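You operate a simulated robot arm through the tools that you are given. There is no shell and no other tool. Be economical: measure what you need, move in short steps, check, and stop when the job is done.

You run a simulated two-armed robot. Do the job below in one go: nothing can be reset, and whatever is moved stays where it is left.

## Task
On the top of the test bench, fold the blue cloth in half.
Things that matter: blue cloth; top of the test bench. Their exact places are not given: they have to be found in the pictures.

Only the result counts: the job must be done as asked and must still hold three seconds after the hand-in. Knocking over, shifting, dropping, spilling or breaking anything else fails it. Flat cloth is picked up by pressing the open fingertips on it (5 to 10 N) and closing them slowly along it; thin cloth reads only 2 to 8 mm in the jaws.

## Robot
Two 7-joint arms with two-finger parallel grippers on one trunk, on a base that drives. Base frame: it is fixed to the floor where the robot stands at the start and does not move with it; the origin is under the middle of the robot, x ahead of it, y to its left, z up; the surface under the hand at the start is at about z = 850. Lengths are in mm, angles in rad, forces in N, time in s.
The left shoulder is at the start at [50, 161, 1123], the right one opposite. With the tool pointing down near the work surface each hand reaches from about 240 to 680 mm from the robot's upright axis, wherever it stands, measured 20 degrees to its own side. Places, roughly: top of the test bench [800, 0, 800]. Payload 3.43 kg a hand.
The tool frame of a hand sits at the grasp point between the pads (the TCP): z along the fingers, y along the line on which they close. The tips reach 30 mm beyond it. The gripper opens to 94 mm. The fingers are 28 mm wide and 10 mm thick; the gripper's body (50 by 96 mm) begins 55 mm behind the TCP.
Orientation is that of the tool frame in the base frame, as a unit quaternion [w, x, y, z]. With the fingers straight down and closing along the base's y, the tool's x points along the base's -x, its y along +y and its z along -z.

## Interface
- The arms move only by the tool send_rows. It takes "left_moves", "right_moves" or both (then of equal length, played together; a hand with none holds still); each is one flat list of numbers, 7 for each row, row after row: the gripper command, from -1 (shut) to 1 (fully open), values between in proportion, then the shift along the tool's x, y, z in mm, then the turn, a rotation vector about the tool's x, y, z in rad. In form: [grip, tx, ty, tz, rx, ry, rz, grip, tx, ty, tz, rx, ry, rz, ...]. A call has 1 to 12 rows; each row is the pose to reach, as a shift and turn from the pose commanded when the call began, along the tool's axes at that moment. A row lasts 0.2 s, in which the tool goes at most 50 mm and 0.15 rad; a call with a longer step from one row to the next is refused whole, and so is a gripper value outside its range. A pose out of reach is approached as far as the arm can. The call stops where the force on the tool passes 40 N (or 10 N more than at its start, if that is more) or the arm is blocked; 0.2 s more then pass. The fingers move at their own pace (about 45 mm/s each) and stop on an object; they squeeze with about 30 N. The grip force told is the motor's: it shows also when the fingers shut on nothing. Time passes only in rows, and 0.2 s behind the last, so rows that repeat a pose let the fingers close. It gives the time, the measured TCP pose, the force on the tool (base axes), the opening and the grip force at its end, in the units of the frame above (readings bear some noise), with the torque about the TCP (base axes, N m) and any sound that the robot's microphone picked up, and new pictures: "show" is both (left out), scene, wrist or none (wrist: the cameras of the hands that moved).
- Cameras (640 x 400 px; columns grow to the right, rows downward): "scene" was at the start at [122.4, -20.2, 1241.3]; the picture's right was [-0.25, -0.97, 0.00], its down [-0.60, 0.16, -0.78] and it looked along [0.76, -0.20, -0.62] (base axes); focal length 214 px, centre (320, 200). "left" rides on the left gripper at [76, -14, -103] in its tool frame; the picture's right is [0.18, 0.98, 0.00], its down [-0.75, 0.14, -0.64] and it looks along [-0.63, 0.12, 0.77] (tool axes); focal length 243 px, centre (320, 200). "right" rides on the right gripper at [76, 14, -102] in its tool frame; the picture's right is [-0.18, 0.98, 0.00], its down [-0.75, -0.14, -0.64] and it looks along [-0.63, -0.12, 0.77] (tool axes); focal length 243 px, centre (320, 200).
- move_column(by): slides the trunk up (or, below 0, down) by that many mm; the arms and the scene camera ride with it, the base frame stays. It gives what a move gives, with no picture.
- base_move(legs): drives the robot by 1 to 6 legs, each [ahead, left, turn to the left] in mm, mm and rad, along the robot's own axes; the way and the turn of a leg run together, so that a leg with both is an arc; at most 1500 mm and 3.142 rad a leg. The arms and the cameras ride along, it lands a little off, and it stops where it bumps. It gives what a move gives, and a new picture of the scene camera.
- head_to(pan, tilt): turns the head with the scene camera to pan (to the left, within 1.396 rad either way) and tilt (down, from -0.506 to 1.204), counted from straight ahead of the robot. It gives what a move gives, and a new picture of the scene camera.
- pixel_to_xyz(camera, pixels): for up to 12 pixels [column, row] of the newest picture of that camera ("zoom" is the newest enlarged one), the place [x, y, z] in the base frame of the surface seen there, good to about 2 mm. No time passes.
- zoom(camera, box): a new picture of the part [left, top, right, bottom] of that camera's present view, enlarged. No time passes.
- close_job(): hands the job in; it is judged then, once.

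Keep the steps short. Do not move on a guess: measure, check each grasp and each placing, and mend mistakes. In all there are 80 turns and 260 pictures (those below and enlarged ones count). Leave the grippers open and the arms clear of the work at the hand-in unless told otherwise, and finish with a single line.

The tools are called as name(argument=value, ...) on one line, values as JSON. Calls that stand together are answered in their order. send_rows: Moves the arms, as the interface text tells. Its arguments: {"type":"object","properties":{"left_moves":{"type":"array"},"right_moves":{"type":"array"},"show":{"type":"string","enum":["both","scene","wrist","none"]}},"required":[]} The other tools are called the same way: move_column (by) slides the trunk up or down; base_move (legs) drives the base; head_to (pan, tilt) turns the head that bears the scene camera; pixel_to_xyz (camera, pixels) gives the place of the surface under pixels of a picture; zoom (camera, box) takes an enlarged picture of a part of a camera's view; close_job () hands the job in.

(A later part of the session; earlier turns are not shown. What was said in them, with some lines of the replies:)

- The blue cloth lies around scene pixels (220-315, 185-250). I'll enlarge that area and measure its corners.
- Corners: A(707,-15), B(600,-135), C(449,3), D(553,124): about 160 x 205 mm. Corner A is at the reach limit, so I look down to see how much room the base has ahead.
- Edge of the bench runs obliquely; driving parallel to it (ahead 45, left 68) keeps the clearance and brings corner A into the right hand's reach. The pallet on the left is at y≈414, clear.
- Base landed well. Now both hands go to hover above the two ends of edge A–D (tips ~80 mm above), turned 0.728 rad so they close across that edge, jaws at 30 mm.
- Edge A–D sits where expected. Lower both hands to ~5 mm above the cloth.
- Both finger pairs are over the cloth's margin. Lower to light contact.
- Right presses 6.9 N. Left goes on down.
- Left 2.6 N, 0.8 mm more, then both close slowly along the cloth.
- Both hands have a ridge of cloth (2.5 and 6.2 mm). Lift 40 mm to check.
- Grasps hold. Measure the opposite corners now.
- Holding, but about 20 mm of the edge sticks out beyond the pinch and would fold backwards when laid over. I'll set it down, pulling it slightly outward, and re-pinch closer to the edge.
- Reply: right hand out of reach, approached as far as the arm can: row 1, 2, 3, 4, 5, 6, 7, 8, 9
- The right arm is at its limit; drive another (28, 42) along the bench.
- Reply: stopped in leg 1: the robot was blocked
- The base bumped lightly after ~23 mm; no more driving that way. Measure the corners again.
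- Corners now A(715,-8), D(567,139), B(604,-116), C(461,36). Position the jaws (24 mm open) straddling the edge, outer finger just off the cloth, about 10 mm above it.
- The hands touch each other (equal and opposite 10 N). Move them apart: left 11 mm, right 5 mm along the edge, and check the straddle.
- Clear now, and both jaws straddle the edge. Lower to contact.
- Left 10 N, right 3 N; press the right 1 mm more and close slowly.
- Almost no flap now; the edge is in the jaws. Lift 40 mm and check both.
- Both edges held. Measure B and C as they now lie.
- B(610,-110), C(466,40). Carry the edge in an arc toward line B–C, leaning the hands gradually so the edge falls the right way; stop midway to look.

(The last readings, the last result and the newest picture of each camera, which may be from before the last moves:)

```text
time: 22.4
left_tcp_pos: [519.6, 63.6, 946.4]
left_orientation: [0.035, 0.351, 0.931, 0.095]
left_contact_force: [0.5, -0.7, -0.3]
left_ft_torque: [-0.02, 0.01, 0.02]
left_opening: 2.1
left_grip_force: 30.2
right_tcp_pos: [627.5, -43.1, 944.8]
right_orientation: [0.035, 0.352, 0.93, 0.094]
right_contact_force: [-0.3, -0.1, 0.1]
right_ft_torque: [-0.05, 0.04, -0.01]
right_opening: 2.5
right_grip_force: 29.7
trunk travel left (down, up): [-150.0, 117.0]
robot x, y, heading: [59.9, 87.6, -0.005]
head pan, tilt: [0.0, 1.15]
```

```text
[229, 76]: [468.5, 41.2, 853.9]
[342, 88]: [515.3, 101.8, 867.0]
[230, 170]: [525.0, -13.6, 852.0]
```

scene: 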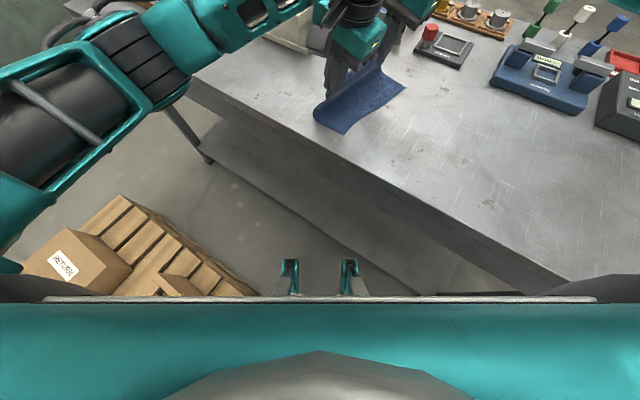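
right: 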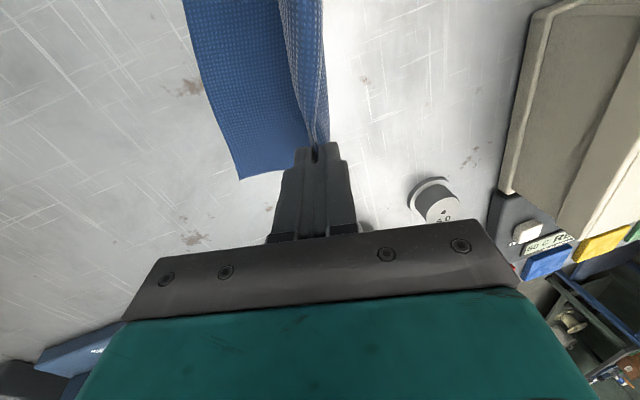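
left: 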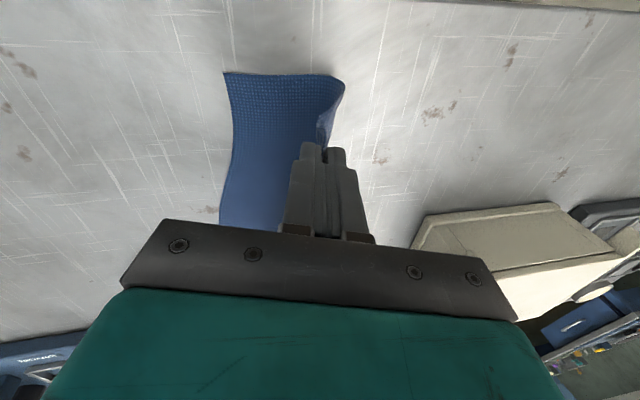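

B–C hasn't moved. Finish the arc: bring tips ~4 mm short of line B–C, ~12 mm above the table.

send_rows(right_moves=[-1, 0.5, -8, 1.4, -0.015, 0, 0, -1, 1, -16.6, 2.8, -0.03, 0, 0, -1, 1.5, -25, 6.5, -0.045, 0, 0, -1, 2, -34.3, 10.3, -0.06, 0, 0, -1, 2.5, -42, 15, -0.075, 0, 0, -1, 3, -50.3, 20, -0.09, 0, 0, -1, 4, -64.3, 30.2, -0.12, 0, 0, -1, 4.5, -74.8, 40.9, -0.15, 0, 0, -1, 4.5, -74.8, 40.9, -0.15, 0, 0], left_moves=[-1, 0.3, -8, 1.4, -0.015, 0, 0, -1, 0.6, -15.9, 2.9, -0.03, 0, 0, -1, 0.9, -24, 6.8, -0.045, 0, 0, -1, 1.2, -32.8, 10.7, -0.06, 0, 0, -1, 1.5, -40, 15.7, -0.075, 0, 0, -1, 1.8, -48.1, 20.8, -0.09, 0, 0, -1, 2.2, -61.5, 31.4, -0.12, 0, 0, -1, 2.5, -71.5, 42.6, -0.15, 0, 0, -1, 2.5, -71.5, 42.6, -0.15, 0, 0])

```text
time: 24.4
left_tcp_pos: [477.2, 17.7, 887.8]
left_orientation: [0.061, 0.348, 0.921, 0.164]
left_contact_force: [-0.8, 0.1, -0.3]
left_ft_torque: [-0.02, 0.02, 0.0]
left_opening: 2.0
left_grip_force: 30.1
right_tcp_pos: [580.0, -88.6, 890.0]
right_orientation: [0.061, 0.349, 0.921, 0.163]
right_contact_force: [-0.1, 0.3, 0.6]
right_ft_torque: [-0.02, 0.05, 0.03]
right_opening: 2.5
right_grip_force: 30.0
trunk travel left (down, up): [-150.0, 117.0]
robot x, y, heading: [61.5, 88.1, 0.002]
head pan, tilt: [0.0, 1.15]
```

scene: 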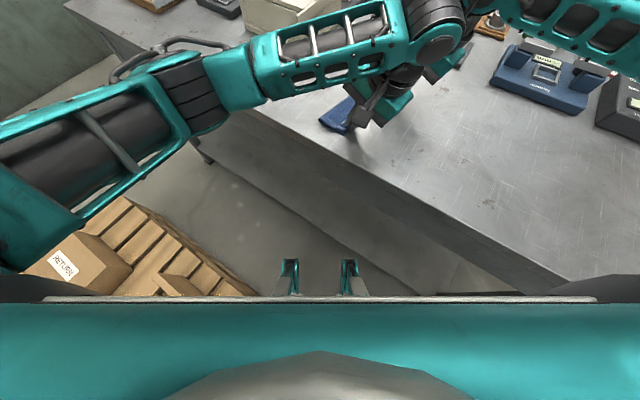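
right: 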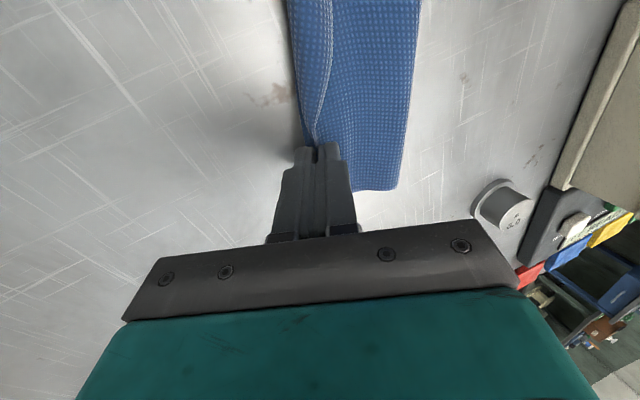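
left: 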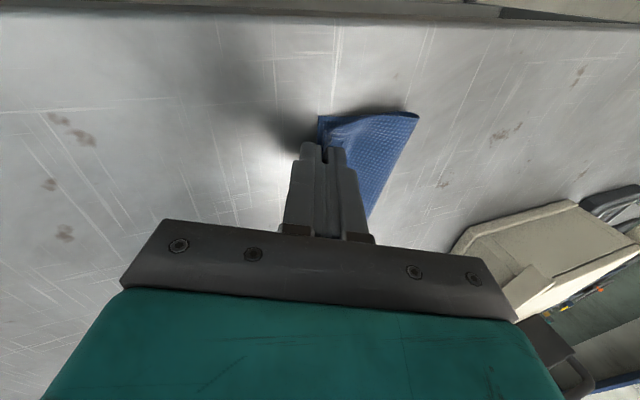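

The fold looks right. Enlarge both wrist views to compare the layers before letting go.

zoom(camera="left", box=[260, 80, 460, 205])

zoom(camera="right", box=[240, 0, 480, 200])

```text
3.20 times, centred on (360, 142) of left
```

zoom: 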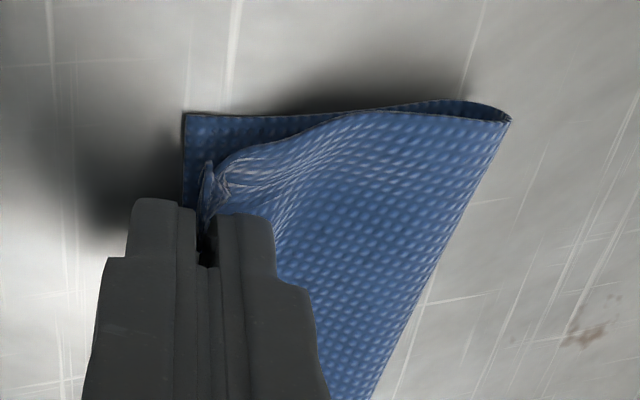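

```text
2.00 times, centred on (360, 100) of right
```

zoom: 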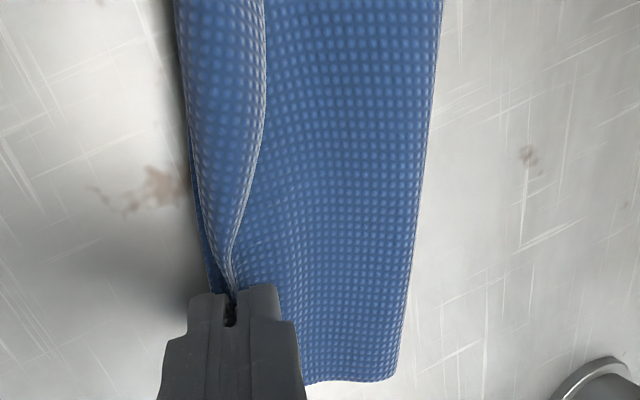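

The edge between the hands curls back a little (white seam line), so I lean the hands further (to ~0.75 rad) before release so it falls toward B–C.

send_rows(right_moves=[-1, 0, -2.4, -0.9, -0.1, 0, 0, -1, 0, -4.7, -1.7, -0.2, 0, 0, -1, 0, -7, -2.6, -0.3, 0, 0, -1, 0, -9.4, -3.4, -0.4, 0, 0, -1, 0, -9.4, -3.4, -0.4, 0, 0], left_moves=[-1, 0, -2.4, -0.9, -0.1, 0, 0, -1, 0, -4.7, -1.7, -0.2, 0, 0, -1, 0, -7, -2.6, -0.3, 0, 0, -1, 0, -9.4, -3.4, -0.4, 0, 0, -1, 0, -9.4, -3.4, -0.4, 0, 0], show="wrist")

```text
time: 25.6
left_tcp_pos: [470.3, 9.5, 888.3]
left_orientation: [0.13, 0.328, 0.87, 0.344]
left_contact_force: [0.1, 0.6, 0.7]
left_ft_torque: [0.0, 0.03, 0.02]
left_opening: 2.2
left_grip_force: 29.8
right_tcp_pos: [573.2, -97.3, 889.5]
right_orientation: [0.13, 0.328, 0.87, 0.344]
right_contact_force: [1.0, -0.2, 0.6]
right_ft_torque: [-0.01, 0.03, -0.03]
right_opening: 2.2
right_grip_force: 30.0
trunk travel left (down, up): [-150.0, 117.0]
robot x, y, heading: [58.2, 88.3, 0.001]
head pan, tilt: [0.0, 1.15]
```

right: 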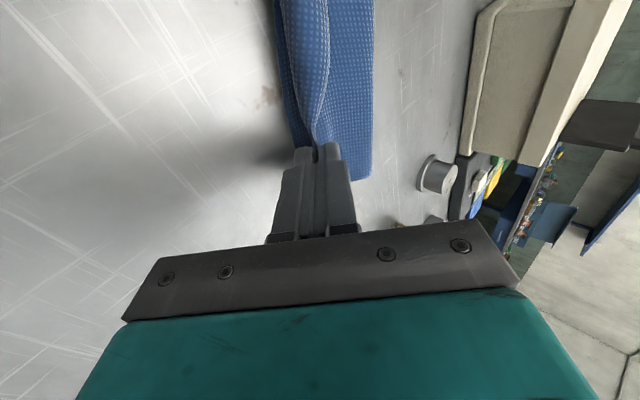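
left: 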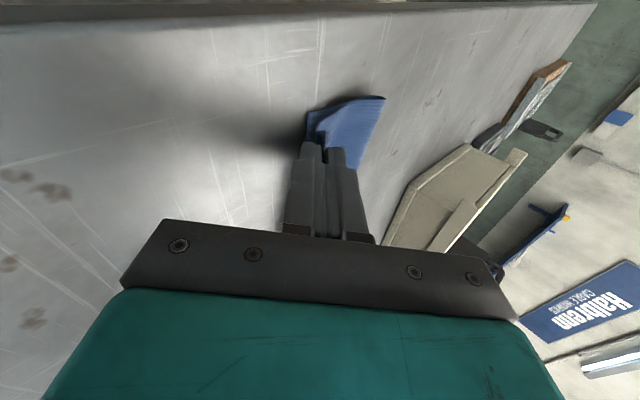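

Now open slightly (12 mm) and look.

send_rows(right_moves=[-0.9, 0, 0, 0, 0, 0, 0, -0.8, 0, 0, 0, 0, 0, 0, -0.74, 0, 0, 0, 0, 0, 0, -0.74, 0, 0, 0, 0, 0, 0], left_moves=[-0.9, 0, 0, 0, 0, 0, 0, -0.8, 0, 0, 0, 0, 0, 0, -0.74, 0, 0, 0, 0, 0, 0, -0.74, 0, 0, 0, 0, 0, 0], show="none")

zoom(camera="right", box=[240, 0, 480, 200])

zoom(camera="left", box=[260, 70, 420, 190])

```text
time: 26.6
left_tcp_pos: [470.6, 10.2, 888.6]
left_orientation: [0.129, 0.329, 0.87, 0.343]
left_contact_force: [-0.4, 1.0, -0.5]
left_ft_torque: [-0.03, 0.03, -0.03]
left_opening: 12.2
left_grip_force: 0.1
right_tcp_pos: [574.1, -97.4, 888.8]
right_orientation: [0.13, 0.329, 0.87, 0.342]
right_contact_force: [-0.4, -0.3, -0.8]
right_ft_torque: [-0.05, -0.01, 0.0]
right_opening: 12.3
right_grip_force: 0.0
trunk travel left (down, up): [-150.0, 117.0]
robot x, y, heading: [60.4, 83.8, 0.001]
head pan, tilt: [0.0, 1.15]
```

```text
2.00 times, centred on (360, 100) of right
```

zoom: 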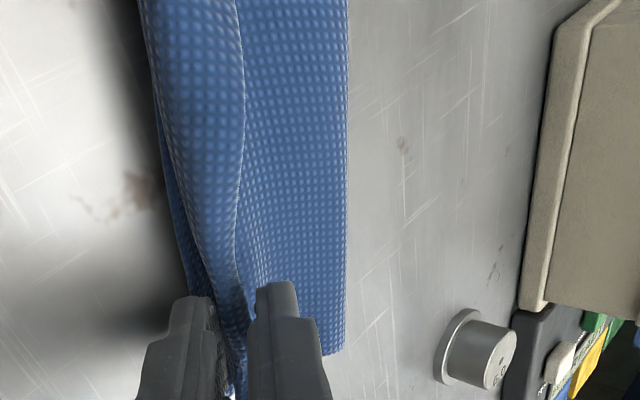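

```text
3.33 times, centred on (340, 130) of left
```

zoom: 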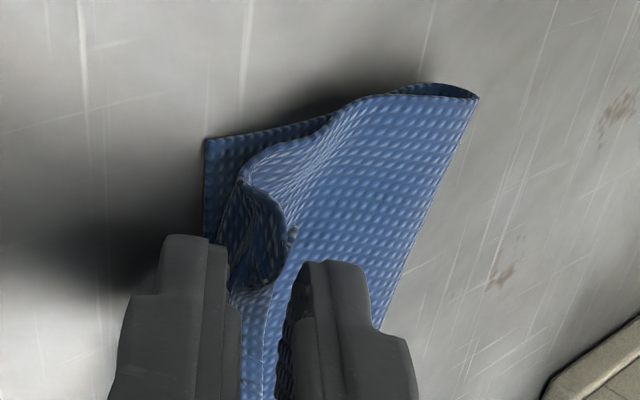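

The edge rolls back a bit. Withdraw the hands along their fingers and look at the result.

send_rows(right_moves=[-0.74, 0, 0, -10, 0, 0, 0, -0.74, 0, 0, -25, 0, 0, 0, -0.74, 0, 0, -45, 0, 0, 0, -0.74, 0, 0, -80, 0, 0, 0, -0.74, 0, 0, -110, 0, 0, 0], left_moves=[-0.74, 0, 0, -10, 0, 0, 0, -0.74, 0, 0, -25, 0, 0, 0, -0.74, 0, 0, -45, 0, 0, 0, -0.74, 0, 0, -80, 0, 0, 0, -0.74, 0, 0, -110, 0, 0, 0])

```text
time: 27.8
left_tcp_pos: [426.5, -15.1, 971.6]
left_orientation: [0.129, 0.328, 0.871, 0.342]
left_contact_force: [-0.3, 0.3, -0.1]
left_ft_torque: [0.01, 0.01, 0.05]
left_opening: 12.1
left_grip_force: 0.1
left hand out of reach, approached as far as the arm can: row 4, 5
right_tcp_pos: [521.8, -152.4, 970.8]
right_orientation: [0.129, 0.33, 0.87, 0.343]
right_contact_force: [-0.6, -0.5, 0.7]
right_ft_torque: [0.0, -0.01, 0.0]
right_opening: 12.3
right_grip_force: 0.0
trunk travel left (down, up): [-150.0, 117.0]
robot x, y, heading: [59.7, 85.3, 0.001]
head pan, tilt: [0.0, 1.15]
```

scene: 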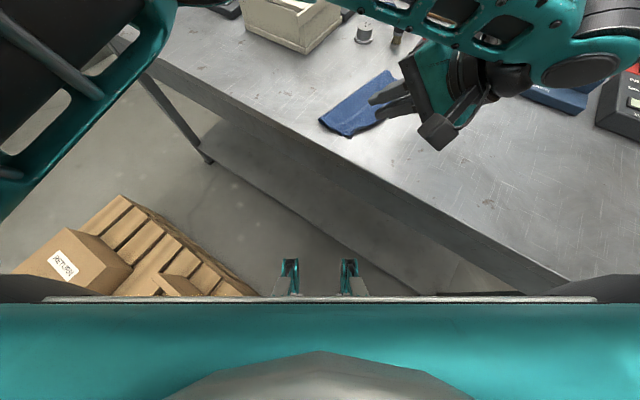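
right: 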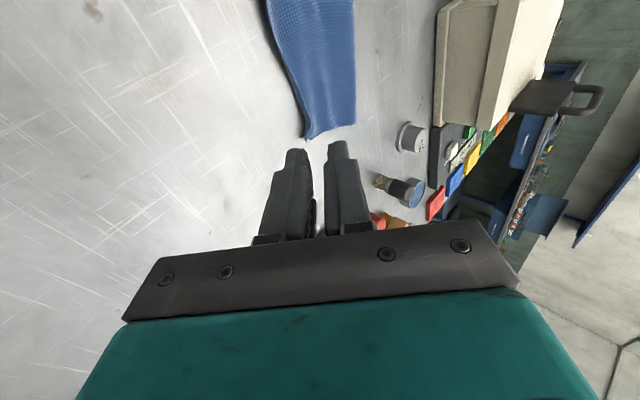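
left: 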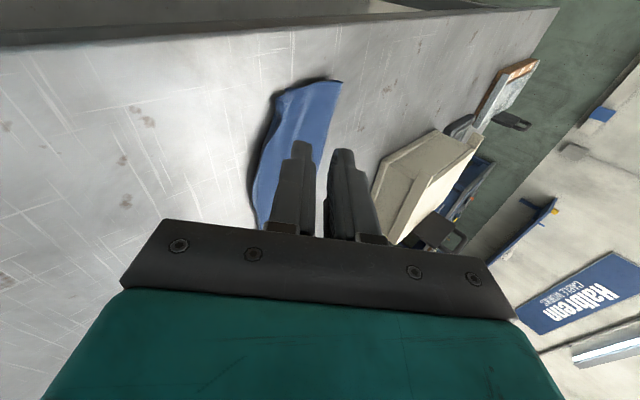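

It seems to have fallen over well. Bring the hands upright and aside for a clear view.

send_rows(right_moves=[-0.5, 0, -4, -20, 0.15, 0, 0, -0.5, 0, -7, -40, 0.3, 0, 0, -0.5, 0, -10, -60, 0.45, 0, 0, -0.5, 0, -14, -80, 0.6, 0, 0, -0.5, 0, -17, -98, 0.75, 0, 0, -0.5, 0, -17, -98, 0.75, 0, 0], left_moves=[-0.5, 10, 34, -25, 0.15, 0, 0, -0.5, 30, 68, -20, 0.3, 0, 0, -0.5, 55, 102, -5, 0.45, 0, 0, -0.5, 78, 136, 15, 0.6, 0, 0, -0.5, 100, 171, 36, 0.75, 0, 0, -0.5, 100, 171, 36, 0.75, 0, 0])

```text
time: 29.2
left_tcp_pos: [449.9, 162.6, 1061.0]
left_orientation: [-0.002, 0.354, 0.935, 0.0]
left_contact_force: [0.0, -0.1, 0.0]
left_ft_torque: [0.01, 0.01, -0.02]
left_opening: 23.5
left_grip_force: 0.2
right_tcp_pos: [470.6, -213.2, 1029.7]
right_orientation: [-0.001, 0.354, 0.935, -0.001]
right_contact_force: [0.0, 0.8, 0.8]
right_ft_torque: [0.0, 0.02, -0.02]
right_opening: 23.6
right_grip_force: 0.1
trunk travel left (down, up): [-150.0, 117.0]
robot x, y, heading: [59.5, 87.5, -0.001]
head pan, tilt: [0.0, 1.15]
```

scene: 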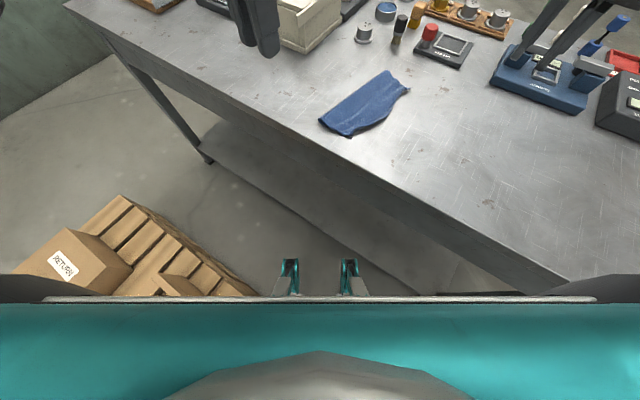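
right: 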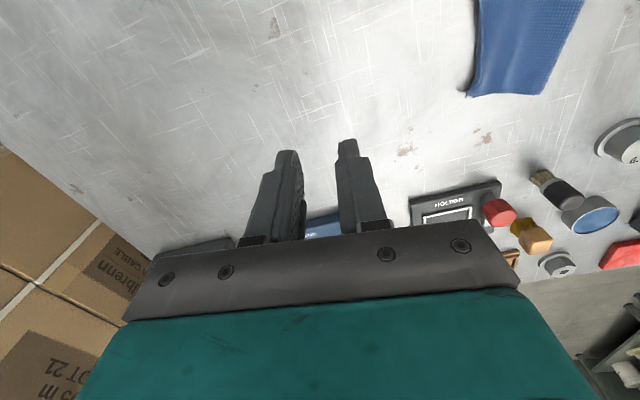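
left: 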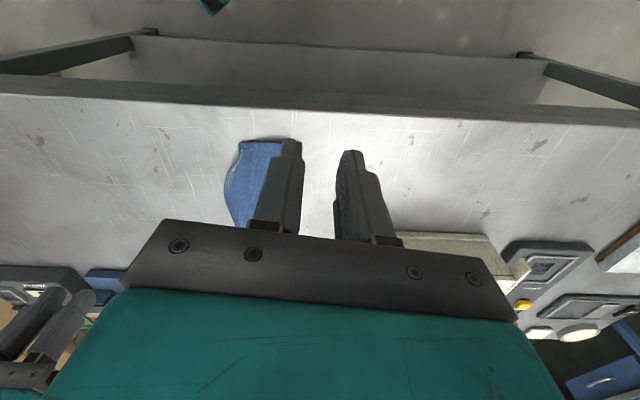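

zoom(camera="scene", box=[305, 60, 425, 145])

pixel_to_xyz(camera="scene", pixels=[[387, 71], [408, 88], [350, 137], [320, 120], [365, 118], [380, 113]])

```text
4.71 times, centred on (365, 102) of scene
```

zoom: 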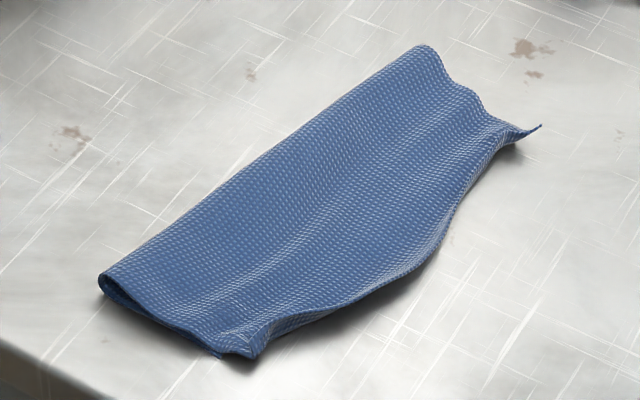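

```text
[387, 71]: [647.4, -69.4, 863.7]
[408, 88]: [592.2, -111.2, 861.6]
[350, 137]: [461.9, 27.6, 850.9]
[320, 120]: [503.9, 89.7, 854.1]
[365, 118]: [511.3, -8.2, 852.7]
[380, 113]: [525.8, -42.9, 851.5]
```

The edge fell over properly; it's folded lengthwise. Check the two ends from closer up: zoom in right camera view and scene.

zoom(camera="right", box=[440, 0, 600, 100])

zoom(camera="left", box=[210, 125, 310, 235])

```text
4.00 times, centred on (520, 50) of right
```

zoom: 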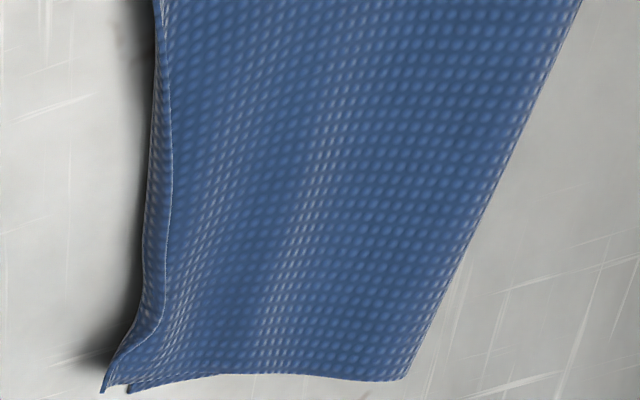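

```text
3.64 times, centred on (260, 180) of left
```

zoom: 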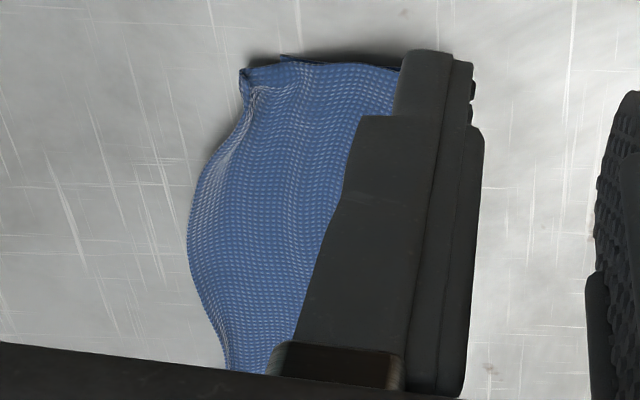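

Corners match within about 10 mm and both layers lie over each other. Open the grippers and move the hands well clear.

send_rows(right_moves=[0, 0, -20, -20, 0, 0, 0, 0.5, 0, -40, -30, 0, 0, 0, 1, 0, -50, -30, 0, 0, 0, 1, 0, -50, -30, 0, 0, 0], left_moves=[0, 20, 30, -10, 0, 0, 0, 0.5, 40, 60, -10, 0, 0, 0, 1, 50, 90, -10, 0, 0, 0, 1, 50, 90, -10, 0, 0, 0], show="scene")

zoom(camera="scene", box=[305, 60, 425, 145])

```text
time: 30.2
left_tcp_pos: [471.5, 265.2, 1070.7]
left_orientation: [-0.001, 0.352, 0.936, 0.001]
left_contact_force: [-0.7, -0.6, -0.5]
left_ft_torque: [0.01, -0.03, 0.01]
left_opening: 93.7
left_grip_force: 0.0
right_tcp_pos: [436.6, -249.3, 1060.1]
right_orientation: [0.0, 0.355, 0.935, 0.0]
right_contact_force: [0.2, -0.1, -0.5]
right_ft_torque: [-0.01, 0.02, -0.01]
right_opening: 93.8
right_grip_force: 0.1
trunk travel left (down, up): [-150.0, 117.0]
robot x, y, heading: [62.8, 85.5, 0.004]
head pan, tilt: [0.0, 1.15]
```

scene: 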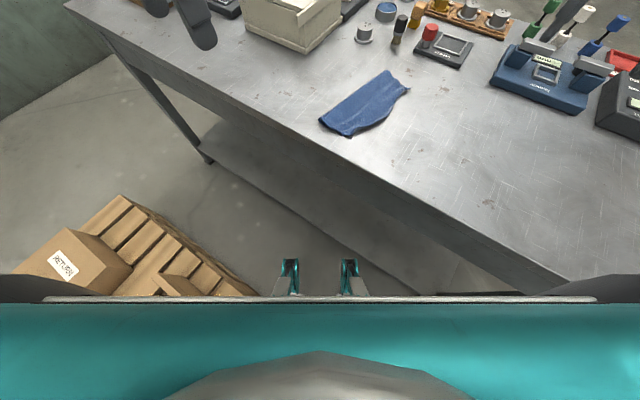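

```text
4.71 times, centred on (365, 102) of scene
```

zoom: 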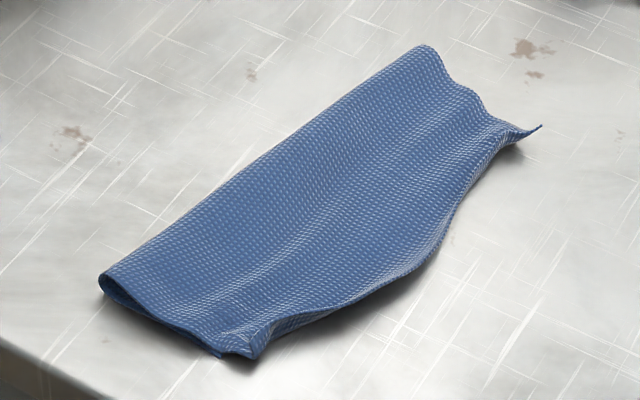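

The fold is stable, the hands are open and clear, and nothing else on the bench has moved. Handing in.

close_job()

```text
The job is handed in.
```

The blue cloth is folded in half lengthwise on the bench top: its corners meet within about 10 mm, and the top layer overhangs by about 16 mm mid-edge; the base was blocked once while driving, but I saw nothing displaced.
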